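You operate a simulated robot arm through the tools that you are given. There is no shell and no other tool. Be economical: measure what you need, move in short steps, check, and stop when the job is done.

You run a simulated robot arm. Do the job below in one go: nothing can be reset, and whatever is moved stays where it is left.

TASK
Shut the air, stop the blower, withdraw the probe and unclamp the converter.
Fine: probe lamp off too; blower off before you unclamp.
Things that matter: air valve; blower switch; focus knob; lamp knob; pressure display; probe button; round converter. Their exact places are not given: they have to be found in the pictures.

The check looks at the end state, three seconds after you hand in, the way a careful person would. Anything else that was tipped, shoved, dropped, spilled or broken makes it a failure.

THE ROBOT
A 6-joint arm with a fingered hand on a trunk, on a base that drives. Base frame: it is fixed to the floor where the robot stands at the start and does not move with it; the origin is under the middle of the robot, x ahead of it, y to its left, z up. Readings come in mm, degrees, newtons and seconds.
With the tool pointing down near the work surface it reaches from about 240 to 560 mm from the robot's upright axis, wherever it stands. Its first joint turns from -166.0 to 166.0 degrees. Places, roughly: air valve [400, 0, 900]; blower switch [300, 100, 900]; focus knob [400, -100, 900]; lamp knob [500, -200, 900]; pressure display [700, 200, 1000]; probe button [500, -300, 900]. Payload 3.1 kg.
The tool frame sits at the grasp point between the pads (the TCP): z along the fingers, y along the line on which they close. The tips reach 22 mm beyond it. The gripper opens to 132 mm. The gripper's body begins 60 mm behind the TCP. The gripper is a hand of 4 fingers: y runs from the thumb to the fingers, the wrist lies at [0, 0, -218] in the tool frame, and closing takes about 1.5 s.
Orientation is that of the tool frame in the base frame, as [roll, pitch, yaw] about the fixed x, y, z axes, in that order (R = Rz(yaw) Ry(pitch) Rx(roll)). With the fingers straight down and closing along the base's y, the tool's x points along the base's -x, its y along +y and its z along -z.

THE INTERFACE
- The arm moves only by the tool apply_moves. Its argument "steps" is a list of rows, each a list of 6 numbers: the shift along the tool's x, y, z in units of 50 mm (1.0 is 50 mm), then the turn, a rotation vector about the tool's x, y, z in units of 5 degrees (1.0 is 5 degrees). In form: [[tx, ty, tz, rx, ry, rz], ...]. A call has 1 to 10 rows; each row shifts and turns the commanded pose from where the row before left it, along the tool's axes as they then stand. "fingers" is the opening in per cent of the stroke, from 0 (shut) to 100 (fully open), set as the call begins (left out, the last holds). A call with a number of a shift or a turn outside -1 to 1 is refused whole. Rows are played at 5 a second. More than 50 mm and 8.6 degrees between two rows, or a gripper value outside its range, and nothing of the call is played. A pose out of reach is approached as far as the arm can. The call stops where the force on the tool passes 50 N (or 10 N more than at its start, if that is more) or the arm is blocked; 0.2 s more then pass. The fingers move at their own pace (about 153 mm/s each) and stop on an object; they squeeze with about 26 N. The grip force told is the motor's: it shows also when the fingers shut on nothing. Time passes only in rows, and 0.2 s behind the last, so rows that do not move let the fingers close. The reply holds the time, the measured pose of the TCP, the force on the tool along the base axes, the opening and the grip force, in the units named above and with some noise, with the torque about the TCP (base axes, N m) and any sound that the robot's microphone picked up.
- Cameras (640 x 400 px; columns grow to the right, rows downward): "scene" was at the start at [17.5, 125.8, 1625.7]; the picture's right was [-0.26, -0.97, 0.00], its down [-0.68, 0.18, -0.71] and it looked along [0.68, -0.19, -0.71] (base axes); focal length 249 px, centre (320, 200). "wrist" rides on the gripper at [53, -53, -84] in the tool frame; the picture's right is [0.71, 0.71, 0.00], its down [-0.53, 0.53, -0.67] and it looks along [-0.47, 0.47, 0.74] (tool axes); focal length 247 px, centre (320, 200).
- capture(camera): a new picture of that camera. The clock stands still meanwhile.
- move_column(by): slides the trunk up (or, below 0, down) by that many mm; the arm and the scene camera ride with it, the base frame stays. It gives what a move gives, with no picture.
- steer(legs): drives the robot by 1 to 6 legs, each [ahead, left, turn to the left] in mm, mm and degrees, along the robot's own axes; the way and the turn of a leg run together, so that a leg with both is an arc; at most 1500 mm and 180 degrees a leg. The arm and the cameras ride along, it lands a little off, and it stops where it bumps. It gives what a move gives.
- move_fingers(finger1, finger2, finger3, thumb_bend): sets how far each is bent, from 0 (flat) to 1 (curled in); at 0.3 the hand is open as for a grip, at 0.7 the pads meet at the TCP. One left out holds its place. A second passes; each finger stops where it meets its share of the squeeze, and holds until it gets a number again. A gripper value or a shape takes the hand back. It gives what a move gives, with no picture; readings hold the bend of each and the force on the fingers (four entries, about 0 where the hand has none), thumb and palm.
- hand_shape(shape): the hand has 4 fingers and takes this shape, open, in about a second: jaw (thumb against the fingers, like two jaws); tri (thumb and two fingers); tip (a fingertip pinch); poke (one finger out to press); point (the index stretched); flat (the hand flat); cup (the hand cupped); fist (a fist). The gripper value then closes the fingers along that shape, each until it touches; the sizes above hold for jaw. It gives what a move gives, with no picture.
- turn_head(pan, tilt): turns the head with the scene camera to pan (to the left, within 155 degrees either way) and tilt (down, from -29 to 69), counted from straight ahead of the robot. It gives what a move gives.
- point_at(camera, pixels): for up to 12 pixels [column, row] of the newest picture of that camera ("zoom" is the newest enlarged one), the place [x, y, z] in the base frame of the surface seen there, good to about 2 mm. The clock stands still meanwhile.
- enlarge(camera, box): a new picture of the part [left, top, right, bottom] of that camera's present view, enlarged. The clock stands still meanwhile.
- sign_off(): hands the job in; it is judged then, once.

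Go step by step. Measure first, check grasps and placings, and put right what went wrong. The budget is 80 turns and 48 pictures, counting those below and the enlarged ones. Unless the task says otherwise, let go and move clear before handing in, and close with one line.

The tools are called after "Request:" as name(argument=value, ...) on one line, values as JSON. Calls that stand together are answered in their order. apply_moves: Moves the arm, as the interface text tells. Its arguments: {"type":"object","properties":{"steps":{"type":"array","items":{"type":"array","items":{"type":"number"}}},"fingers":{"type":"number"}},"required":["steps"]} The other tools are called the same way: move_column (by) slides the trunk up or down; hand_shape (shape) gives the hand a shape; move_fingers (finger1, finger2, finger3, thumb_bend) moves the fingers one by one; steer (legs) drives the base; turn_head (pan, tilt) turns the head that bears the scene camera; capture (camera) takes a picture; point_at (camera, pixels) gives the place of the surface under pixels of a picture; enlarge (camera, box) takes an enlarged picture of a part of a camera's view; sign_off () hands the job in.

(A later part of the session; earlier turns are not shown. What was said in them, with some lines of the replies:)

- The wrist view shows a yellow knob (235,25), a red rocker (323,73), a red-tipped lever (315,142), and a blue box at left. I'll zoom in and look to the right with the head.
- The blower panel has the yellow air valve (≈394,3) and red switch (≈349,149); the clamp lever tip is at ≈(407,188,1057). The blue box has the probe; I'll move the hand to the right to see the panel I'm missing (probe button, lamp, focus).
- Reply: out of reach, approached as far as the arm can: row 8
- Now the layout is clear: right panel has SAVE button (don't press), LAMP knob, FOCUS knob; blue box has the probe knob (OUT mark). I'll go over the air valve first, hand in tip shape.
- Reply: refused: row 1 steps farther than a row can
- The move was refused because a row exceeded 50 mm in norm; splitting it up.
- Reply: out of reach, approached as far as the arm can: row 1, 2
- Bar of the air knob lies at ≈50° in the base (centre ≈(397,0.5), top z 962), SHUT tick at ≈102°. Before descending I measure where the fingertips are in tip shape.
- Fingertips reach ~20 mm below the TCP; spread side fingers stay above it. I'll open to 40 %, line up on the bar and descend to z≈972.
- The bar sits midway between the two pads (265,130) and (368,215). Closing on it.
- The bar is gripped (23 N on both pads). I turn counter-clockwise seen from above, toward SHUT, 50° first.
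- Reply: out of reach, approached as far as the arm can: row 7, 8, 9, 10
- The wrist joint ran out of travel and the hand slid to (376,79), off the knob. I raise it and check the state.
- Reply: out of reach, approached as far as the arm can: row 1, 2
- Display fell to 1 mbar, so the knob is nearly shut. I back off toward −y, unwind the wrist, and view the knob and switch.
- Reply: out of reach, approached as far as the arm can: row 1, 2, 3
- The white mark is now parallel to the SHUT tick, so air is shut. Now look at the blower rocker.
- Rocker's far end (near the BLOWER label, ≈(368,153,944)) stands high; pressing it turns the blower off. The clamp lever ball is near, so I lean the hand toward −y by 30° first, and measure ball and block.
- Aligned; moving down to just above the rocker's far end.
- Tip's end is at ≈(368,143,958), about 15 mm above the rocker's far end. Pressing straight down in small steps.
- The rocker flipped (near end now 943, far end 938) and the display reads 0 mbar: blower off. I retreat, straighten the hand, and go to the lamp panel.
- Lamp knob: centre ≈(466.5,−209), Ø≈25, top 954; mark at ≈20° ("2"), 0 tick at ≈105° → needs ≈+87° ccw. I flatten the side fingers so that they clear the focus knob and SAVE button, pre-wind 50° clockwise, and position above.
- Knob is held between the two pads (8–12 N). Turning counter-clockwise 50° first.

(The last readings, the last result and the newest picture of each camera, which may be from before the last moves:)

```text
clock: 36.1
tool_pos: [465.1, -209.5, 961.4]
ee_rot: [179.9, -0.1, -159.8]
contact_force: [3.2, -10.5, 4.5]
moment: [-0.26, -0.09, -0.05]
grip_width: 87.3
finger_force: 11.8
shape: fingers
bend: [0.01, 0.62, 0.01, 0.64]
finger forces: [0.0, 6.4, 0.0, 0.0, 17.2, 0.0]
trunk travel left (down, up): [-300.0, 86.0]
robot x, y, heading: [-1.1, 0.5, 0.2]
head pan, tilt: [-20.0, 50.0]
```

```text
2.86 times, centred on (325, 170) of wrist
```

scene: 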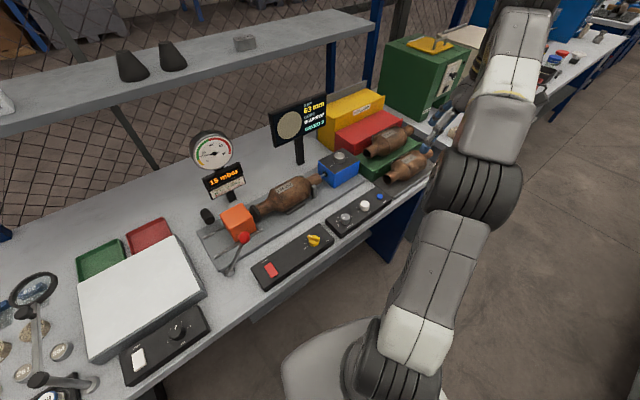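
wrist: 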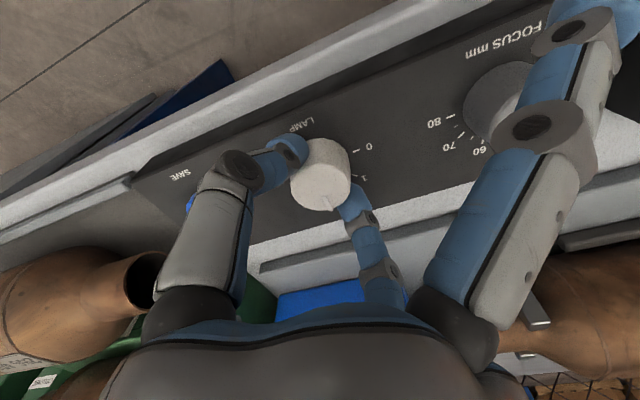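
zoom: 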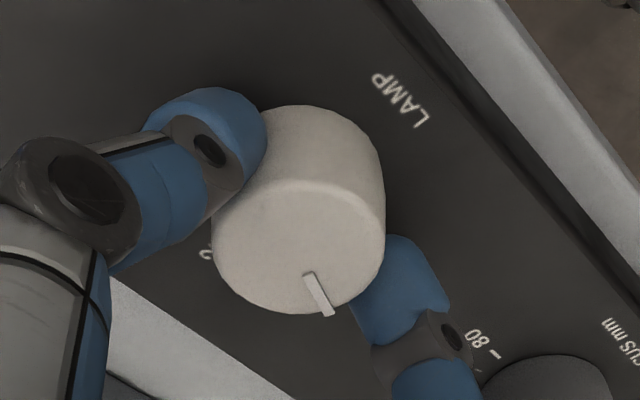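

Request:
point_at(camera="zoom", pixels=[[308, 276], [316, 292], [324, 308], [290, 250], [240, 230], [360, 230]])

Request:
apply_moves(steps=[[0, 0, 0, 0, 0, -1], [0, 0, 0, 0, 0, -1], [0, 0, 0, 0, 0, -1], [0, 0, 0, 0, 0, -1]])

Request:
enlarge(camera="wrist", box=[250, 100, 400, 240])

```text
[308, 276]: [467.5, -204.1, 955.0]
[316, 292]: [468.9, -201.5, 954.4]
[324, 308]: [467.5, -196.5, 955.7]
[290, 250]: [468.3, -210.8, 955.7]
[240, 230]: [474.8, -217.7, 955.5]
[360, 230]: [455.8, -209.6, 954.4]
```

```text
clock: 37.1
tool_pos: [464.7, -210.2, 962.5]
ee_rot: [179.8, -0.1, -139.9]
contact_force: [5.0, -8.3, 4.3]
moment: [-0.21, -0.15, -0.03]
grip_width: 87.0
finger_force: 12.0
shape: fingers
bend: [0.01, 0.62, 0.01, 0.64]
finger forces: [0.0, 6.8, 0.0, 0.0, 17.4, 0.0]
trunk travel left (down, up): [-300.0, 86.0]
robot x, y, heading: [0.8, -2.6, 0.2]
head pan, tilt: [-20.0, 50.0]
```

```text
2.86 times, centred on (325, 170) of wrist
```

zoom: 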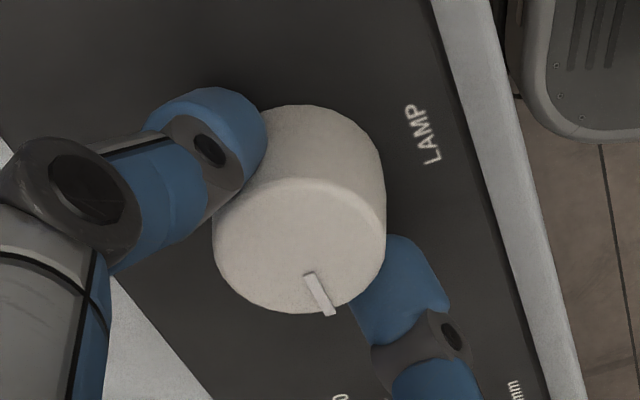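

Request:
point_at(camera="zoom", pixels=[[307, 276], [311, 283], [316, 291], [321, 301], [326, 311], [218, 235], [383, 245], [300, 310], [300, 182]])

```text
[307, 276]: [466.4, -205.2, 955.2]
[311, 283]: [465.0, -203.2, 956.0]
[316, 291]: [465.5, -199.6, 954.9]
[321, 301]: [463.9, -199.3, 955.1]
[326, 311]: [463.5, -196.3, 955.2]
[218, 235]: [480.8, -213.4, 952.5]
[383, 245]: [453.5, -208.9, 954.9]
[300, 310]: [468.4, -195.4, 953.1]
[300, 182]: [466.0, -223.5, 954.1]
```

Mark now runs at ≈105–108°, matching the 0 tick. Releasing and lifting to verify.

Request:
move_fingers(finger2=0.4, thumb_bend=0.4)

Request:
apply_moves(steps=[[0, 0, -0.6, 0, 0, 0], [0, 0, -1, 0, 0, 0], [0, 0, -1, 0, 0, 0], [0, 0, 0, 0, 0, 1], [0, 0, 0, 0, 0, 1], [0, 0, 0, 0, 0, 1], [0, 0, 0, 0, 0, 1], [0, 0, 0, 0, 0, 1], [0, 0, 0, 0, 0, 1], [0, 0, 0, 0, 0, 1]])

Request:
enlarge(camera="wrist", box=[200, 50, 400, 200])

```text
clock: 38.1
tool_pos: [464.4, -209.0, 963.5]
ee_rot: [179.9, -0.2, -139.9]
contact_force: [-0.3, -0.3, 0.5]
moment: [0.03, 0.08, -0.02]
grip_width: 100.0
finger_force: 0.1
shape: fingers
bend: [0.01, 0.4, 0.01, 0.4]
finger forces: [0.0, 0.1, 0.1, 0.0, 0.0, 0.1]
trunk travel left (down, up): [-300.0, 86.0]
robot x, y, heading: [4.4, 0.6, 0.1]
head pan, tilt: [-20.0, 50.0]
```

```text
clock: 40.3
tool_pos: [465.2, -209.7, 1093.5]
ee_rot: [180.0, -0.2, -175.1]
contact_force: [0.2, -0.1, -0.1]
moment: [-0.02, -0.02, 0.01]
grip_width: 100.1
finger_force: 0.1
shape: fingers
bend: [0.01, 0.4, 0.01, 0.4]
finger forces: [0.0, 0.0, 0.0, 0.0, 0.0, 0.1]
trunk travel left (down, up): [-300.0, 86.0]
robot x, y, heading: [0.8, -2.8, 0.0]
head pan, tilt: [-20.0, 50.0]
```

```text
2.67 times, centred on (300, 125) of wrist
```

zoom: 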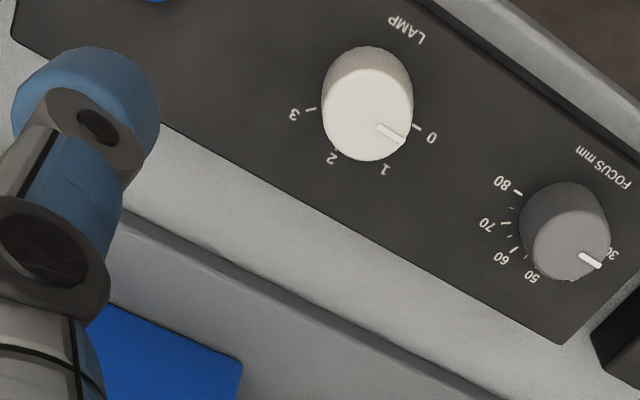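

Lamp mark is in line with 0. The probe knob at ≈(660,−187) is out of reach (686 mm), so I check how far the base can drive forward.

Request:
turn_head(pan=10, tilt=69)

Request:
capture(camera="scene")

```text
clock: 41.2
tool_pos: [466.4, -208.5, 1091.5]
ee_rot: [180.0, -0.3, -175.1]
contact_force: [0.4, 0.4, 0.6]
moment: [0.0, -0.01, 0.03]
grip_width: 100.2
finger_force: 0.1
shape: fingers
bend: [0.01, 0.4, 0.01, 0.4]
finger forces: [0.1, 0.0, 0.0, 0.1, 0.1, 0.0]
trunk travel left (down, up): [-300.0, 86.0]
robot x, y, heading: [-0.1, -1.1, 0.3]
head pan, tilt: [10.0, 68.8]
```

```text
12 pictures are left
```

scene: 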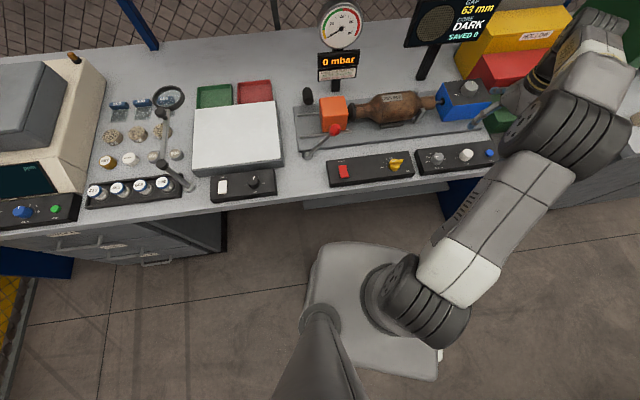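

Display now reads "CORE DARK", confirming the lamp is off. Measuring base front versus table front.

Request:
point_at(camera="scene", pixels=[[360, 247], [325, 250], [430, 370], [390, 192], [300, 212], [360, 225], [480, 225], [335, 130], [310, 158], [470, 88], [445, 105], [489, 100]])

Request:
enlarge(camera="scene", box=[290, 60, 510, 200])

```text
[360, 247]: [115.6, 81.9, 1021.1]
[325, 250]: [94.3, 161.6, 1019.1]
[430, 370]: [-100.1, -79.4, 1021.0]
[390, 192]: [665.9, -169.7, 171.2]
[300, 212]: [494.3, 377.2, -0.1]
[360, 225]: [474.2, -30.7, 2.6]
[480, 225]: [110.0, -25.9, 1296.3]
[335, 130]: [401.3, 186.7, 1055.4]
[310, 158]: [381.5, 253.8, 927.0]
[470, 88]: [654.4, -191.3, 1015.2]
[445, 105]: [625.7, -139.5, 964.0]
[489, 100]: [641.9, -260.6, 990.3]
```

```text
2.86 times, centred on (400, 130) of scene
```

zoom: 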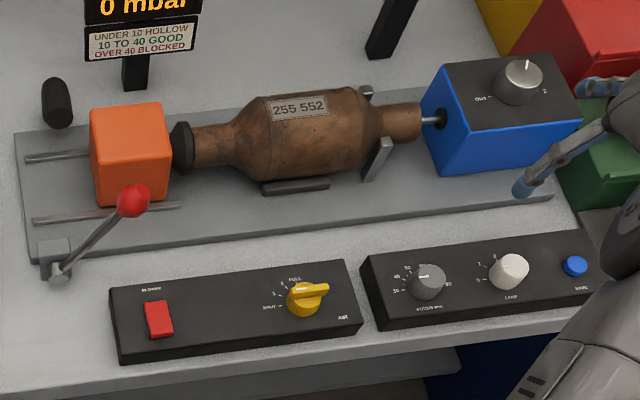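

The trunk front is ~200 mm short of the table edge, so I can go ahead ~140 mm. First raise and retract the arm, then drive 140 ahead and 80 to the right.

Request:
apply_moves(steps=[[0, 0, -1, 0, 0, 0], [0, 0, -1, 0, 0, 0], [0.8, 0, 0, 0, 0, 0], [0.8, 0, 0, 0, 0, 0], [0, 0.6, 0, 0, 0, 0], [0, 0.6, 0, 0, 0, 0]])

Request:
steer(legs=[[0, -80, 0], [140, 0, 0]])

Request:
capture(camera="wrist")

```text
clock: 42.6
tool_pos: [379.5, -153.9, 1192.0]
ee_rot: [-179.8, -0.2, -175.0]
contact_force: [0.3, -0.3, 1.0]
moment: [-0.02, 0.03, 0.01]
grip_width: 100.2
finger_force: 0.0
shape: fingers
bend: [0.0, 0.4, 0.0, 0.4]
finger forces: [0.0, 0.0, 0.0, 0.0, 0.0, 0.0]
trunk travel left (down, up): [-300.0, 86.0]
robot x, y, heading: [-3.6, 1.2, -0.2]
head pan, tilt: [10.0, 68.8]
```

```text
clock: 44.6
tool_pos: [523.4, -234.7, 1191.2]
ee_rot: [180.0, -0.3, -174.9]
contact_force: [-0.9, 0.7, 0.3]
moment: [-0.03, 0.01, 0.03]
grip_width: 100.3
finger_force: 0.1
shape: fingers
bend: [0.0, 0.4, 0.0, 0.4]
finger forces: [0.0, 0.0, 0.1, 0.1, 0.1, 0.0]
trunk travel left (down, up): [-300.0, 86.0]
robot x, y, heading: [144.0, -82.0, 0.3]
head pan, tilt: [10.0, 68.8]
```

```text
10 pictures are left
```

wrist: 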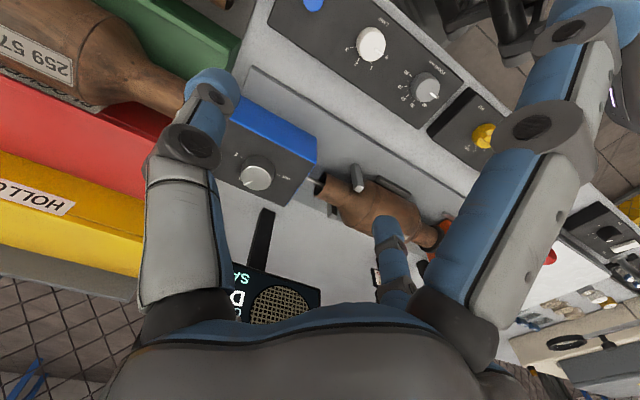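

Request:
enlarge(camera="wrist", box=[225, 140, 305, 200])

Request:
point_at(camera="zoom", pixels=[[240, 260], [270, 300], [300, 270], [240, 340], [400, 230], [430, 330], [480, 310], [120, 210], [230, 350], [300, 220], [350, 280], [200, 290]])

```text
6.67 times, centred on (265, 170) of wrist
```

zoom: 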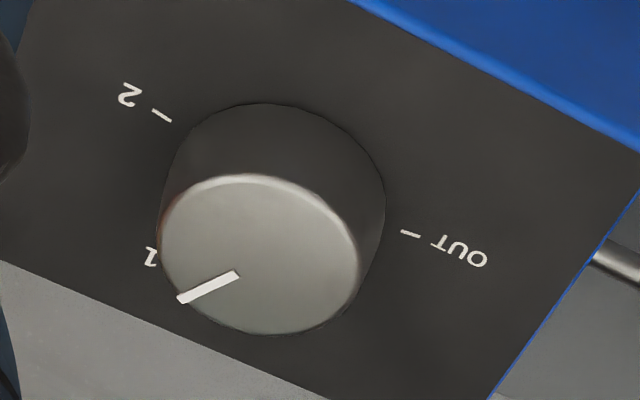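

```text
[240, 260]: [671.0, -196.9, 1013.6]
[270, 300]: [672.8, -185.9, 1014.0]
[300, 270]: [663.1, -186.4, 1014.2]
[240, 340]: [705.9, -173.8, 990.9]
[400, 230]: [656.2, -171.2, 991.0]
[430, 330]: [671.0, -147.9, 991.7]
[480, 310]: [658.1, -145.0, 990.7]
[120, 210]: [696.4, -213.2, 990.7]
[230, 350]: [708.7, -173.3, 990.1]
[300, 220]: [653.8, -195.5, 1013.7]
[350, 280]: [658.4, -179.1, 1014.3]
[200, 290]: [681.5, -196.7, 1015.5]
```

Probe knob: centre ≈(667,−195), top z 1014, mark at ≈−19°, OUT at ≈112° (≈+130° ccw). I check heights of neighbours (display, boxes, converter) for finger clearance.

Request:
point_at(camera="wrist", pixels=[[238, 270], [322, 292], [255, 318], [270, 215], [115, 200], [60, 160], [120, 135], [150, 80], [60, 70], [225, 45], [350, 205], [372, 190]])

```text
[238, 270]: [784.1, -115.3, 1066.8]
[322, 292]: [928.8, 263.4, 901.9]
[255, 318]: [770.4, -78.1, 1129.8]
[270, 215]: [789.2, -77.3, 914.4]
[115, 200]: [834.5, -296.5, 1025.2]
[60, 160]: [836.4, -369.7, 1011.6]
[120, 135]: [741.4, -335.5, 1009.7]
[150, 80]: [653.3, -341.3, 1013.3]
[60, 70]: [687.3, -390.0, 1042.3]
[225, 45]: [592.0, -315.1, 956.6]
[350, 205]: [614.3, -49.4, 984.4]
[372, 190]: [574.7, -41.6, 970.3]
```

Clearances are fine (nearest neighbour ≈140 mm). Moving over the knob and pre-winding clockwise.

Request:
apply_moves(steps=[[0, 0, 0.8, 0, 0, 0], [0, 0, 0.8, 0, 0, 0], [-0.98, 0.18, 0, 0, 0, 0], [-0.98, 0.18, 0, 0, 0, 0], [-0.98, 0.18, 0, 0, 0, 0], [0, 0, 0, 0, 0, 1], [0, 0, 0, 0, 0, 1], [0, 0, 0, 0, 0, 1], [0, 0, 0, 0, 0, 1], [0, 0, 0, 0, 0, 1]])

Request:
apply_moves(steps=[[0, 0, 0, 0, 0, 1], [0, 0, 0, 0, 0, 1], [0, 0, 0, 0, 0, 1], [0, 0, 0, 0, 0, 1], [0, 0, 0, 0, 0, 1], [0, 0, 0, 0, 0, 1], [0, 0, 0, 0, 0, 1], [0, 0, 0, 0, 0, 1], [0, 0, 0, 0, 0, 1], [0, 0, 0, 0, 0, 1]])

```text
clock: 46.8
tool_pos: [667.4, -194.0, 1111.4]
ee_rot: [-179.9, -0.2, 159.9]
contact_force: [-0.4, -0.1, -0.2]
moment: [0.02, -0.02, -0.02]
grip_width: 100.1
finger_force: 0.1
shape: fingers
bend: [0.0, 0.4, 0.0, 0.4]
finger forces: [0.0, 0.1, 0.0, 0.0, 0.1, 0.0]
trunk travel left (down, up): [-300.0, 86.0]
robot x, y, heading: [141.1, -79.0, 0.2]
head pan, tilt: [10.0, 68.8]
```

```text
clock: 49.0
tool_pos: [666.6, -194.9, 1112.0]
ee_rot: [-179.8, -0.1, 110.0]
contact_force: [0.9, 0.7, -0.4]
moment: [0.0, 0.01, 0.02]
grip_width: 100.4
finger_force: 0.0
shape: fingers
bend: [0.0, 0.4, 0.0, 0.4]
finger forces: [0.0, 0.0, 0.0, 0.2, 0.0, 0.0]
trunk travel left (down, up): [-300.0, 86.0]
robot x, y, heading: [142.3, -79.1, 0.3]
head pan, tilt: [10.0, 68.8]
```

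Request:
apply_moves(steps=[[0, 0, 0.6, 0, 0, 1], [0, 0, 0.6, 0, 0, 1]])

Request:
capture(camera="wrist")

Request:
point_at(camera="wrist", pixels=[[320, 140], [330, 150], [310, 150], [320, 160], [345, 140], [295, 140]])

```text
clock: 49.6
tool_pos: [666.1, -193.1, 1050.2]
ee_rot: [-179.8, 0.0, 100.1]
contact_force: [-0.1, 0.0, 0.1]
moment: [-0.01, 0.01, 0.04]
grip_width: 100.0
finger_force: 0.0
shape: fingers
bend: [0.0, 0.4, 0.0, 0.4]
finger forces: [0.0, 0.1, 0.0, 0.1, 0.0, 0.1]
trunk travel left (down, up): [-300.0, 86.0]
robot x, y, heading: [139.0, -77.9, -0.3]
head pan, tilt: [10.0, 68.8]
```

```text
8 pictures are left
```

wrist: 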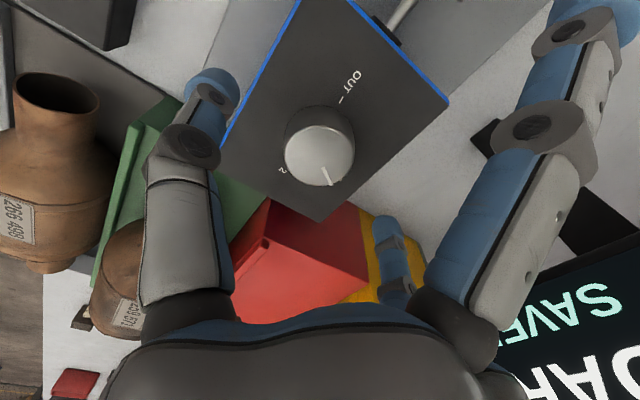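

```text
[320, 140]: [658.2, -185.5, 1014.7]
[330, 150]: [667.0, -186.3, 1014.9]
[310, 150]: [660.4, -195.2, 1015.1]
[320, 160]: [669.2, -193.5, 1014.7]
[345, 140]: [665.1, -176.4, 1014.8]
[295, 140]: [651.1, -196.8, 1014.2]
```

Knob top centre ≈(666,−191), under the TCP. Descend to 1022 and grip.

Request:
apply_moves(steps=[[0.03, 0, 0.3, 0, 0, 0], [0, 0, 0.26, 0, 0, 0]])

Request:
move_fingers(finger2=0.75, thumb_bend=0.75)

Request:
apply_moves(steps=[[0, 0, 0, 0, 0, -1], [0, 0, 0, 0, 0, -1], [0, 0, 0, 0, 0, -1], [0, 0, 0, 0, 0, -1], [0, 0, 0, 0, 0, -1], [0, 0, 0, 0, 0, -1]])

Request:
enlarge(camera="wrist", box=[240, 80, 400, 240])

```text
clock: 50.2
tool_pos: [663.8, -190.0, 1023.7]
ee_rot: [-179.8, 0.0, 100.1]
contact_force: [-0.3, -0.1, 0.5]
moment: [-0.01, -0.04, 0.03]
grip_width: 100.3
finger_force: 0.1
shape: fingers
bend: [0.0, 0.4, 0.0, 0.4]
finger forces: [0.1, 0.0, 0.0, 0.0, 0.0, 0.1]
trunk travel left (down, up): [-300.0, 86.0]
robot x, y, heading: [143.1, -79.6, 0.1]
head pan, tilt: [10.0, 68.8]
```

```text
clock: 51.2
tool_pos: [663.3, -190.9, 1023.3]
ee_rot: [-179.7, 0.0, 100.2]
contact_force: [-8.3, 0.7, -2.8]
moment: [0.0, 0.08, -0.01]
grip_width: 87.8
finger_force: 11.6
shape: fingers
bend: [0.0, 0.57, 0.0, 0.62]
finger forces: [0.0, 7.5, 0.1, 0.0, 15.4, 0.0]
trunk travel left (down, up): [-300.0, 86.0]
robot x, y, heading: [142.2, -78.3, 0.0]
head pan, tilt: [10.0, 68.8]
```

```text
clock: 52.6
tool_pos: [664.8, -192.9, 1023.6]
ee_rot: [-179.9, -0.2, 130.2]
contact_force: [-13.8, -1.5, -5.8]
moment: [-0.01, 0.3, -0.02]
grip_width: 88.4
finger_force: 12.4
shape: fingers
bend: [0.0, 0.58, 0.0, 0.61]
finger forces: [0.0, 6.7, 0.1, 0.0, 18.4, 0.0]
trunk travel left (down, up): [-300.0, 86.0]
robot x, y, heading: [140.6, -79.3, 0.0]
head pan, tilt: [10.0, 68.8]
```

```text
2.50 times, centred on (320, 160) of wrist
```

zoom: 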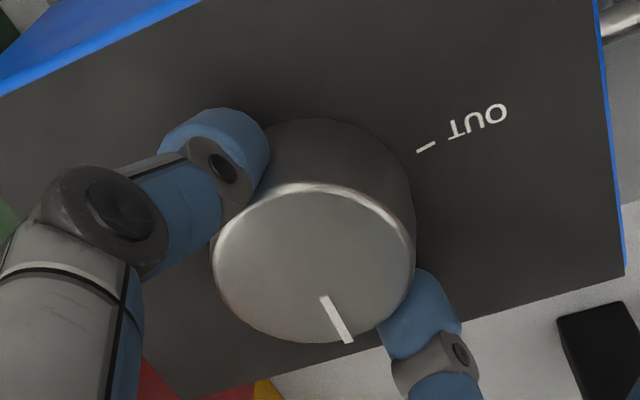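

The knob turns with the hand; ≈95° more to OUT. Continuing.

Request:
apply_moves(steps=[[0, 0, 0, 0, 0, -1], [0, 0, 0, 0, 0, -1], [0, 0, 0, 0, 0, -1], [0, 0, 0, 0, 0, -1], [0, 0, 0, 0, 0, -1], [0, 0, 0, 0, 0, -1], [0, 0, 0, 0, 0, -1], [0, 0, 0, 0, 0, -1], [0, 0, 0, 0, 0, -1]])

Request:
apply_moves(steps=[[0, 0, 0, 0, 0, -1], [0, 0, 0, 0, 0, -1], [0, 0, 0, 0, 0, -1], [0, 0, 0, 0, 0, -1], [0, 0, 0, 0, 0, -1], [0, 0, 0, 0, 0, -1], [0, 0, 0, 0, 0, -1], [0, 0, 0, 0, 0, -1]])

Request:
enlarge(camera="wrist", box=[240, 80, 400, 240])

Request:
point_at(camera="zoom", pixels=[[326, 302], [336, 319], [348, 339], [225, 250], [310, 195], [405, 255], [300, 335]])

```text
clock: 54.6
tool_pos: [666.6, -194.3, 1024.5]
ee_rot: [-180.0, -0.2, 175.2]
contact_force: [-8.9, -11.4, -2.3]
moment: [-0.19, 0.17, -0.03]
grip_width: 88.6
finger_force: 12.2
shape: fingers
bend: [0.0, 0.59, 0.0, 0.61]
finger forces: [0.0, 6.3, 0.0, 0.0, 18.7, 0.0]
trunk travel left (down, up): [-300.0, 86.0]
robot x, y, heading: [143.6, -82.9, 0.3]
head pan, tilt: [10.0, 68.8]
```

```text
clock: 56.4
tool_pos: [666.5, -195.4, 1024.0]
ee_rot: [179.9, -0.1, -144.7]
contact_force: [-1.9, -14.3, 3.2]
moment: [-0.28, 0.06, -0.02]
grip_width: 88.2
finger_force: 13.4
shape: fingers
bend: [0.0, 0.59, 0.0, 0.61]
finger forces: [0.0, 7.5, 0.0, 0.1, 18.6, 0.1]
trunk travel left (down, up): [-300.0, 86.0]
robot x, y, heading: [141.1, -80.9, 0.2]
head pan, tilt: [10.0, 68.8]
```

```text
2.50 times, centred on (320, 160) of wrist
```

zoom: 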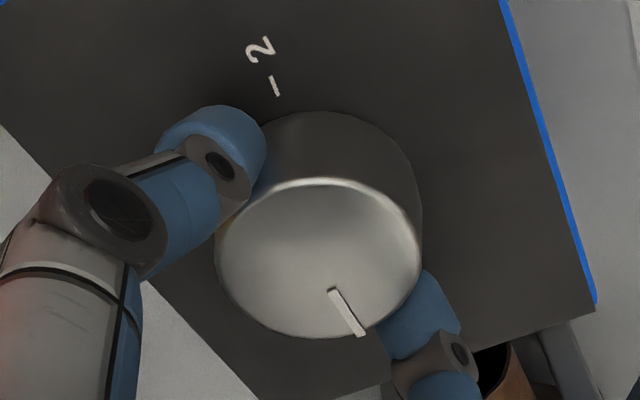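

```text
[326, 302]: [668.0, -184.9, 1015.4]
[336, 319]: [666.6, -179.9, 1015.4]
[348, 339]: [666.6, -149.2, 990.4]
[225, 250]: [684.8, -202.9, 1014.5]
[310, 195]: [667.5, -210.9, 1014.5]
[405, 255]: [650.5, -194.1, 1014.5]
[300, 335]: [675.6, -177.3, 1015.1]
```

Mark at ≈95°, OUT at ≈112°; turning 15° more.

Request:
apply_moves(steps=[[0, 0, 0, 0, 0, -1], [0, 0, 0, 0, 0, -1], [0, 0, 0, 0, 0, -1], [0, 0, 0, 0, 0, -0.2]])

Request:
move_fingers(finger2=0.4, thumb_bend=0.4)

Request:
apply_moves(steps=[[0, 0, -0.6, 0, 0, 0], [0, 0, -0.8, 0, 0, 0], [0, 0, 0, 0, 0, 1], [0, 0, 0, 0, 0, 1], [0, 0, 0, 0, 0, 1], [0, 0, 0, 0, 0, 1], [0, 0, 0, 0, 0, 1], [0, 0, 0, 0, 0, 1], [0, 0, 0, 0, 0, 1]])

Request:
enlarge(camera="wrist", box=[230, 60, 410, 220])

```text
clock: 57.4
tool_pos: [665.2, -196.3, 1022.9]
ee_rot: [179.8, 0.0, -128.8]
contact_force: [1.0, -15.3, 5.0]
moment: [-0.34, -0.05, -0.41]
grip_width: 88.4
finger_force: 15.0
shape: fingers
bend: [0.0, 0.59, 0.0, 0.61]
finger forces: [0.0, 8.7, 0.0, 0.1, 21.6, 0.1]
trunk travel left (down, up): [-300.0, 86.0]
robot x, y, heading: [142.1, -81.1, -0.0]
head pan, tilt: [10.0, 68.8]
```

```text
clock: 58.4
tool_pos: [666.8, -193.1, 1023.4]
ee_rot: [179.9, -0.1, -128.8]
contact_force: [-0.4, 0.1, -0.7]
moment: [0.01, 0.01, -0.01]
grip_width: 100.1
finger_force: 0.1
shape: fingers
bend: [0.0, 0.4, 0.0, 0.4]
finger forces: [0.0, 0.0, 0.0, 0.0, 0.1, 0.0]
trunk travel left (down, up): [-300.0, 86.0]
robot x, y, heading: [146.1, -79.8, 0.2]
head pan, tilt: [10.0, 68.8]
```

```text
clock: 60.4
tool_pos: [666.3, -192.7, 1093.6]
ee_rot: [180.0, -0.1, -164.1]
contact_force: [0.2, -0.2, -0.4]
moment: [-0.02, 0.02, -0.01]
grip_width: 100.3
finger_force: 0.0
shape: fingers
bend: [0.0, 0.4, 0.0, 0.4]
finger forces: [0.0, 0.1, 0.1, 0.1, 0.1, 0.1]
trunk travel left (down, up): [-300.0, 86.0]
robot x, y, heading: [142.9, -78.8, 0.2]
head pan, tilt: [10.0, 68.8]
```

```text
2.50 times, centred on (320, 140) of wrist
```

zoom: 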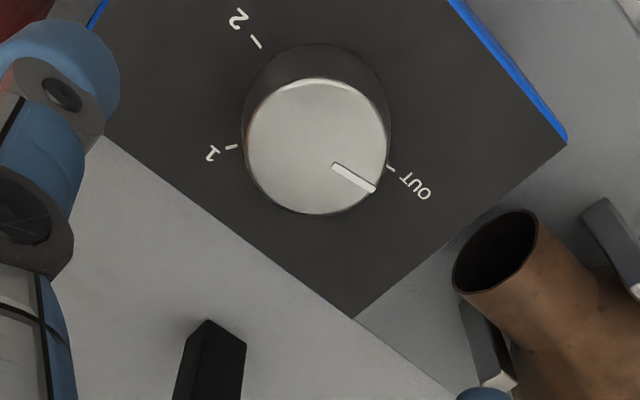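

Probe knob is at OUT (mark in line with the tick, end stop felt) and the rod has left the converter. Now the clamp lever: ball ≈(405,191,1047), pivot ≈(385,255,935). I close the pinch, rise, and go to the −y side of the ball.

Request:
move_fingers(finger2=0.7, thumb_bend=0.7)

Request:
apply_moves(steps=[[0, 0, -0.6, 0, 0, -1], [0, 0, -0.6, 0, 0, -1], [0, 0, 0, 0, 0, -1], [0, 0, 0, 0, 0, -1], [0, 0, 0, 0, 0, -1], [0, 0, 0, 0, 0, -1], [0.605, 0.626, 0, 0, 0, 0], [0.605, 0.626, 0, 0, 0, 0], [0.605, 0.626, 0, 0, 0, 0]])

Request:
apply_moves(steps=[[0.605, 0.626, 0, 0, 0, 0], [0.605, 0.626, 0, 0, 0, 0], [0.605, 0.626, 0, 0, 0, 0], [-0.616, 0.596, 0, 0, 0, 0], [-0.616, 0.596, 0, 0, 0, 0], [-0.616, 0.596, 0, 0, 0, 0], [-0.616, 0.596, 0, 0, 0, 0], [-0.616, 0.596, 0, 0, 0, 0], [-0.616, 0.596, 0, 0, 0, 0]])

```text
clock: 61.4
tool_pos: [666.8, -193.1, 1093.5]
ee_rot: [-179.9, -0.2, -163.9]
contact_force: [-0.1, -0.6, -0.7]
moment: [-0.01, 0.01, 0.04]
grip_width: 84.8
finger_force: 0.1
shape: fingers
bend: [0.0, 0.7, 0.0, 0.7]
finger forces: [0.0, 0.0, 0.0, 0.0, 0.0, 0.0]
trunk travel left (down, up): [-300.0, 86.0]
robot x, y, heading: [141.4, -81.0, -0.1]
head pan, tilt: [10.0, 68.8]
```

```text
clock: 63.4
tool_pos: [533.1, -188.8, 1154.3]
ee_rot: [-179.9, 0.0, -133.7]
contact_force: [0.5, -0.1, 0.8]
moment: [-0.03, -0.01, 0.02]
grip_width: 84.9
finger_force: 0.0
shape: fingers
bend: [0.0, 0.7, 0.0, 0.7]
finger forces: [0.0, 0.1, 0.0, 0.0, 0.1, 0.0]
out of reach, approached as far as the arm can: row 2
trunk travel left (down, up): [-300.0, 86.0]
robot x, y, heading: [146.4, -80.6, 0.3]
head pan, tilt: [10.0, 68.8]
```

```text
clock: 65.4
tool_pos: [403.8, 64.3, 1151.2]
ee_rot: [179.9, -0.3, -133.9]
contact_force: [0.0, 0.7, 0.9]
moment: [-0.01, -0.01, 0.02]
grip_width: 84.9
finger_force: 0.0
shape: fingers
bend: [0.0, 0.7, 0.0, 0.7]
finger forces: [0.0, 0.0, 0.1, 0.0, 0.1, 0.0]
trunk travel left (down, up): [-300.0, 86.0]
robot x, y, heading: [146.1, -80.8, -0.1]
head pan, tilt: [10.0, 68.8]
```

Request:
apply_moves(steps=[[-0.4, 0.39, 0, 0, 0, 0], [-0.4, 0.39, 0, 0, 0, 0], [0, 0, 0.8, 0, 0, 0], [0, 0, 0.8, 0, 0, 0], [0, 0, 0.4, 0, 0, 0]])

Request:
capture(camera="wrist")

```text
clock: 66.6
tool_pos: [402.0, 120.8, 1053.2]
ee_rot: [180.0, -0.1, -133.9]
contact_force: [-1.5, -0.9, 0.3]
moment: [-0.02, 0.0, -0.03]
grip_width: 84.8
finger_force: 0.1
shape: fingers
bend: [0.0, 0.7, 0.0, 0.7]
finger forces: [0.0, 0.0, 0.0, 0.0, 0.1, 0.0]
trunk travel left (down, up): [-300.0, 86.0]
robot x, y, heading: [145.9, -80.4, 0.2]
head pan, tilt: [10.0, 68.8]
```

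```text
4 pictures are left
```

wrist: 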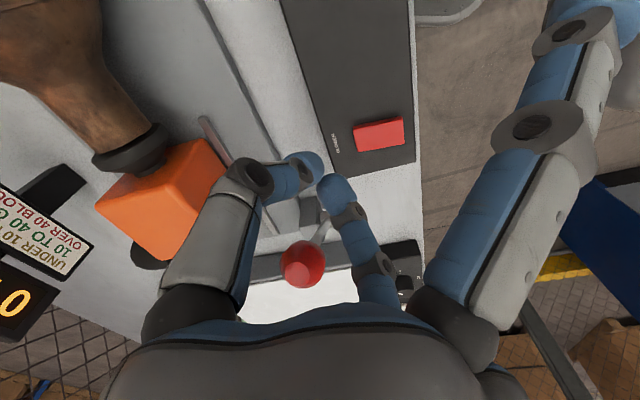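

Request:
point_at(camera="wrist", pixels=[[302, 252], [300, 265], [290, 262], [318, 262], [318, 235], [308, 163], [335, 185], [325, 218], [302, 282]])

```text
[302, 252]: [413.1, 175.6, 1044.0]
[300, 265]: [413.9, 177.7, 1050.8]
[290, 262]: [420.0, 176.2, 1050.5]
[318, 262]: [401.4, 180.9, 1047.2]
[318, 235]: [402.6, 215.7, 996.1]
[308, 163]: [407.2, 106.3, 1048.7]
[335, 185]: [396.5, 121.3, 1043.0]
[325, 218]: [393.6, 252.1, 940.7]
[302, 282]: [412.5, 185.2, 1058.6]
```

Ball centre ≈(409,189,1048). I push it in +y slightly following its arc.

Request:
apply_moves(steps=[[-0.3, 0.12, 0, 0, 0, 0], [-0.21, 0.21, 0, 0, 0, 0], [-0.21, 0.21, -0.05, 0, 0, 0], [-0.21, 0.21, -0.05, 0, 0, 0], [-0.21, 0.21, -0.05, 0, 0, 0], [-0.21, 0.21, -0.05, 0, 0, 0], [-0.21, 0.21, 0, 0, 0, 0], [-0.21, 0.21, 0, 0, 0, 0]])

```text
clock: 68.0
tool_pos: [400.5, 197.8, 1060.5]
ee_rot: [179.8, -1.3, -133.7]
contact_force: [-15.1, -9.2, 9.3]
moment: [0.04, 0.24, 0.36]
grip_width: 84.7
finger_force: 8.6
shape: fingers
bend: [0.0, 0.68, 0.0, 0.7]
finger forces: [0.0, 16.5, 0.0, 0.0, 0.0, 0.1]
trunk travel left (down, up): [-300.0, 86.0]
robot x, y, heading: [140.2, -79.5, 0.3]
head pan, tilt: [10.0, 68.8]
stopped in row 6: the force on the tool passed its limit at 53 N (the readings are from after the stop); the commanded pose is now the measured one
```

Stopped at 53 N with side force in −x; checking where the ball is.

Request:
capture(camera="wrist")

Request:
point_at(camera="wrist", pixels=[[302, 200], [295, 210], [310, 210], [285, 200], [320, 220], [300, 190], [300, 230], [280, 215]])

```text
3 pictures are left
```

wrist: 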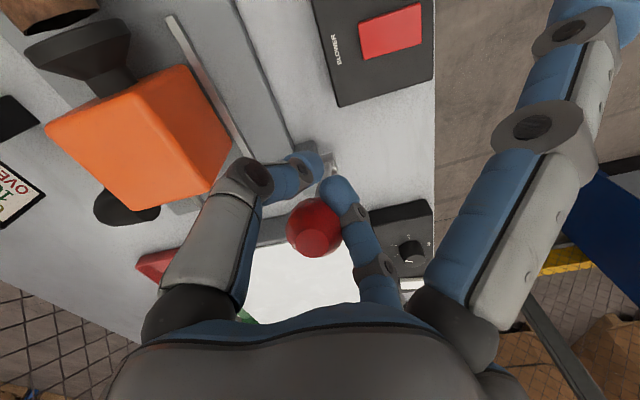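

```text
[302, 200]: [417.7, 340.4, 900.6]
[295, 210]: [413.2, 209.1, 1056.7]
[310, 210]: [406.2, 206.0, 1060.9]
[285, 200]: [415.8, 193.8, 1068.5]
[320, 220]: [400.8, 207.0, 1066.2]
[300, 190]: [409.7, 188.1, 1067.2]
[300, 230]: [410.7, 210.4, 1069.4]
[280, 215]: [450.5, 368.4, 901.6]
```

The lever moved (ball now y≈220) and the block already backed off the converter. I recentre on the ball in x and keep pushing in smaller steps.

Request:
apply_moves(steps=[[0.173, -0.167, 0, 0, 0, 0], [-0.11, -0.115, 0, 0, 0, 0], [-0.144, 0.139, 0, 0, 0, 0], [-0.144, 0.139, 0, 0, 0, 0], [-0.144, 0.139, 0, 0, 0, 0], [-0.144, 0.139, 0, 0, 0, 0], [-0.144, 0.139, 0, 0, 0, 0], [-0.144, 0.139, 0, 0, 0, 0], [-0.144, 0.139, 0, 0, 0, 0]])

```text
clock: 69.1
tool_pos: [401.5, 208.5, 1061.8]
ee_rot: [179.6, -1.6, -133.5]
contact_force: [-21.7, -9.4, 11.7]
moment: [0.18, 0.27, 0.72]
grip_width: 84.9
finger_force: 12.4
shape: fingers
bend: [0.0, 0.63, 0.0, 0.7]
finger forces: [0.0, 24.7, 0.1, 0.0, 0.0, 0.1]
trunk travel left (down, up): [-300.0, 86.0]
robot x, y, heading: [141.9, -78.8, 0.3]
head pan, tilt: [10.0, 68.8]
stopped in row 5: the force on the tool passed its limit at 52 N (the readings are from after the stop); the commanded pose is now the measured one
```

The ball is wedged beside finger 2 (25 N). I back off, turn the hand so both pinch fingers stand across the push direction, and push again centred.

Request:
apply_moves(steps=[[0.575, -0.556, 0, 0, 0, 0], [0, 0, 0, 0, 0, -1], [0, 0, 0, 0, 0, -1], [0, 0, 0, 0, 0, -1], [0, 0, 0, 0, 0, -1], [0, 0, 0, 0, 0, -1], [0, 0, 0, 0, 0, -1], [0, 0, 0, 0, 0, -1], [0, 0, 0, 0, 0, -1], [0, -0.1, 0, 0, 0, -0.7]])

```text
clock: 71.3
tool_pos: [412.1, 169.5, 1062.0]
ee_rot: [178.7, -0.8, -90.2]
contact_force: [1.1, -0.1, -0.5]
moment: [-0.04, 0.05, 0.01]
grip_width: 84.7
finger_force: 0.1
shape: fingers
bend: [0.0, 0.7, 0.0, 0.7]
finger forces: [0.0, 0.0, 0.1, 0.0, 0.4, 0.1]
trunk travel left (down, up): [-300.0, 86.0]
robot x, y, heading: [143.4, -79.5, 0.3]
head pan, tilt: [10.0, 68.8]
```

Request:
apply_moves(steps=[[-0.3, 0, 0, 0, 0, 0], [-0.25, 0, 0, 0, 0, 0], [-0.2, 0, 0, 0, 0, 0], [-0.2, 0, 0, 0, 0, 0], [-0.2, 0, 0, 0, 0, 0], [-0.2, 0, 0, 0, 0, 0], [-0.2, 0, 0, 0, 0, 0], [-0.2, 0, 0, 0, 0, 0]])

```text
clock: 73.1
tool_pos: [413.1, 258.9, 1059.7]
ee_rot: [178.8, -1.0, -90.0]
contact_force: [0.1, 1.5, -0.4]
moment: [0.03, 0.0, 0.01]
grip_width: 84.6
finger_force: 0.1
shape: fingers
bend: [0.0, 0.7, 0.0, 0.7]
finger forces: [0.0, 0.0, 0.0, 0.0, 0.0, 0.0]
trunk travel left (down, up): [-300.0, 86.0]
robot x, y, heading: [144.1, -80.5, 0.1]
head pan, tilt: [10.0, 68.8]
```

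It moved freely to y≈259. Checking the lever.

Request:
capture(camera="wrist")

Request:
point_at(camera="wrist", pixels=[[300, 230], [320, 200], [310, 250], [280, 200], [330, 230], [150, 150], [60, 200]])

```text
2 pictures are left
```

wrist: 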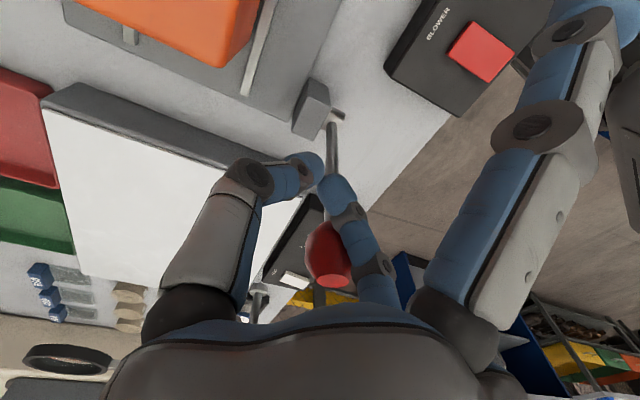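

```text
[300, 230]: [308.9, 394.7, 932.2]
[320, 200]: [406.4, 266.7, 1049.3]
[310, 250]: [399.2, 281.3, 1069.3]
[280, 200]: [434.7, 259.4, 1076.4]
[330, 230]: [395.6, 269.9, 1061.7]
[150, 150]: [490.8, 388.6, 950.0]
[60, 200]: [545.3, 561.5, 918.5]
```

Lever is just past vertical (ball ≈(398,288,1060)). I continue pushing over, lowering along the arc until it stops.

Request:
apply_moves(steps=[[0, 0.22, 0, 0, 0, 0], [-0.2, 0, 0, 0, 0, 0], [-0.2, 0, 0.05, 0, 0, 0], [-0.2, 0, 0.05, 0, 0, 0], [-0.2, 0, 0.1, 0, 0, 0], [-0.2, 0, 0.1, 0, 0, 0], [-0.2, 0, 0.15, 0, 0, 0]])

```text
clock: 74.7
tool_pos: [401.8, 317.9, 1038.5]
ee_rot: [178.8, -1.0, -90.1]
contact_force: [0.0, -2.4, -0.4]
moment: [-0.02, -0.02, 0.03]
grip_width: 84.7
finger_force: 0.8
shape: fingers
bend: [0.0, 0.7, 0.0, 0.7]
finger forces: [0.0, 1.8, 0.0, 0.0, 0.1, 0.1]
trunk travel left (down, up): [-300.0, 86.0]
robot x, y, heading: [143.7, -83.3, 0.3]
head pan, tilt: [10.0, 68.8]
```

Request:
apply_moves(steps=[[-0.15, 0, 0.15, 0, 0, 0], [-0.15, 0, 0.15, 0, 0, 0], [-0.12, 0, 0.15, 0, 0, 0], [-0.1, 0, 0.15, 0, 0, 0]])

```text
clock: 75.4
tool_pos: [411.2, 324.0, 1027.6]
ee_rot: [179.1, -1.0, -90.3]
contact_force: [12.7, -25.3, 20.3]
moment: [0.54, 0.98, 0.84]
grip_width: 85.2
finger_force: 17.0
shape: fingers
bend: [0.0, 0.7, 0.0, 0.69]
finger forces: [0.0, 33.3, 0.1, 0.0, 0.0, 0.1]
trunk travel left (down, up): [-300.0, 86.0]
robot x, y, heading: [141.7, -80.7, -0.1]
head pan, tilt: [10.0, 68.8]
stopped in row 3: the force on the tool passed its limit at 51 N (the readings are from after the stop); the commanded pose is now the measured one
```

The lever is against its end stop. I back off up and toward −y, then view from the scene camera.

Request:
apply_moves(steps=[[0.3, 0, -0.2, 0, 0, 0], [0.3, 0, -0.6, 0, 0, 0], [0, 0, -0.9, 0, 0, 0], [0, 0, -0.9, 0, 0, 0], [0, 0, -0.4, 0, 0, 1], [0.8, 0.4, 0, 0, 0, 0], [0.8, 0.4, 0, 0, 0, 0], [0.8, 0.4, 0, 0, 0, 0], [0.8, 0.4, 0, 0, 0, 0], [0.8, 0, 0, 0, 0, 0]])

Request:
steer(legs=[[-140, 0, 0]])

Request:
turn_head(pan=0, tilt=50)

Request:
capture(camera="scene")

```text
clock: 77.6
tool_pos: [311.1, 109.6, 1180.2]
ee_rot: [179.2, -0.9, -95.3]
contact_force: [0.2, 0.5, 0.1]
moment: [0.03, 0.0, 0.03]
grip_width: 84.7
finger_force: 0.0
shape: fingers
bend: [0.0, 0.7, 0.0, 0.7]
finger forces: [0.1, 0.1, 0.0, 0.0, 0.1, 0.1]
trunk travel left (down, up): [-300.0, 86.0]
robot x, y, heading: [142.0, -86.0, 0.2]
head pan, tilt: [10.0, 68.8]
```

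```text
clock: 78.9
tool_pos: [170.0, 110.7, 1180.7]
ee_rot: [179.2, -1.0, -95.3]
contact_force: [-0.3, 0.6, 0.6]
moment: [0.0, -0.04, -0.02]
grip_width: 84.8
finger_force: 0.0
shape: fingers
bend: [0.0, 0.7, 0.0, 0.7]
finger forces: [0.0, 0.0, 0.1, 0.0, 0.0, 0.0]
trunk travel left (down, up): [-300.0, 86.0]
robot x, y, heading: [0.7, -80.5, 0.0]
head pan, tilt: [10.0, 68.8]
```

```text
clock: 79.7
tool_pos: [172.5, 112.8, 1179.4]
ee_rot: [179.2, -1.0, -95.2]
contact_force: [-0.1, 0.1, -0.2]
moment: [-0.02, 0.02, -0.02]
grip_width: 84.8
finger_force: 0.1
shape: fingers
bend: [0.0, 0.7, 0.0, 0.7]
finger forces: [0.0, 0.0, 0.0, 0.0, 0.1, 0.0]
trunk travel left (down, up): [-300.0, 86.0]
robot x, y, heading: [3.6, -83.4, -0.3]
head pan, tilt: [0.0, 50.0]
```

```text
1 pictures are left
```

scene: 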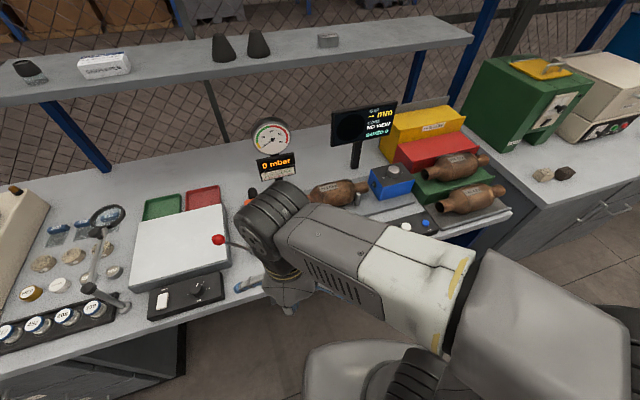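

Lever is over at left (218,240), display 0 mbar. The arm hides the panels, so I turn the base right to swing it away and take the last check picture.

Request:
steer(legs=[[-60, 0, 0], [0, 0, -80]])

Request:
turn_head(pan=90, tilt=48)

Request:
enlarge(camera="scene", box=[150, 60, 500, 300])

```text
clock: 84.1
tool_pos: [164.4, -207.3, 1180.1]
ee_rot: [179.2, -1.0, -173.6]
contact_force: [0.1, 0.2, 0.6]
moment: [-0.01, 0.02, 0.02]
grip_width: 84.9
finger_force: 0.0
shape: fingers
bend: [0.0, 0.7, 0.0, 0.7]
finger forces: [0.0, 0.0, 0.1, 0.0, 0.0, 0.0]
trunk travel left (down, up): [-300.0, 86.0]
robot x, y, heading: [-58.3, -80.7, -77.9]
head pan, tilt: [0.0, 50.0]
```

```text
clock: 85.7
tool_pos: [163.3, -206.5, 1179.5]
ee_rot: [179.3, -0.9, -173.5]
contact_force: [-0.2, -0.9, -1.0]
moment: [0.0, -0.02, 0.03]
grip_width: 84.8
finger_force: 0.1
shape: fingers
bend: [0.0, 0.7, 0.0, 0.7]
finger forces: [0.1, 0.1, 0.0, 0.0, 0.0, 0.0]
trunk travel left (down, up): [-300.0, 86.0]
robot x, y, heading: [-60.8, -81.4, -78.1]
head pan, tilt: [90.0, 48.0]
```

```text
1.67 times, centred on (325, 180) of scene
```

zoom: 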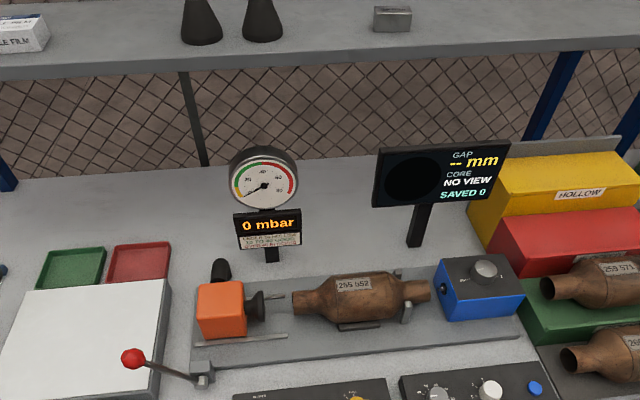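

The last picture shows the block drawn back with a clear gap to the converter and the lever fully over. The probe is out ("NO VIEW", SAVED 0), pressure is 0 mbar, and nothing else has been disturbed. Handing in.

Request:
sign_off()

```text
The job is handed in.
```

The job is done and handed in: air shut, blower off before unclamping, lamp at 0, probe at OUT, converter unclamped and the arm clear of the bench.
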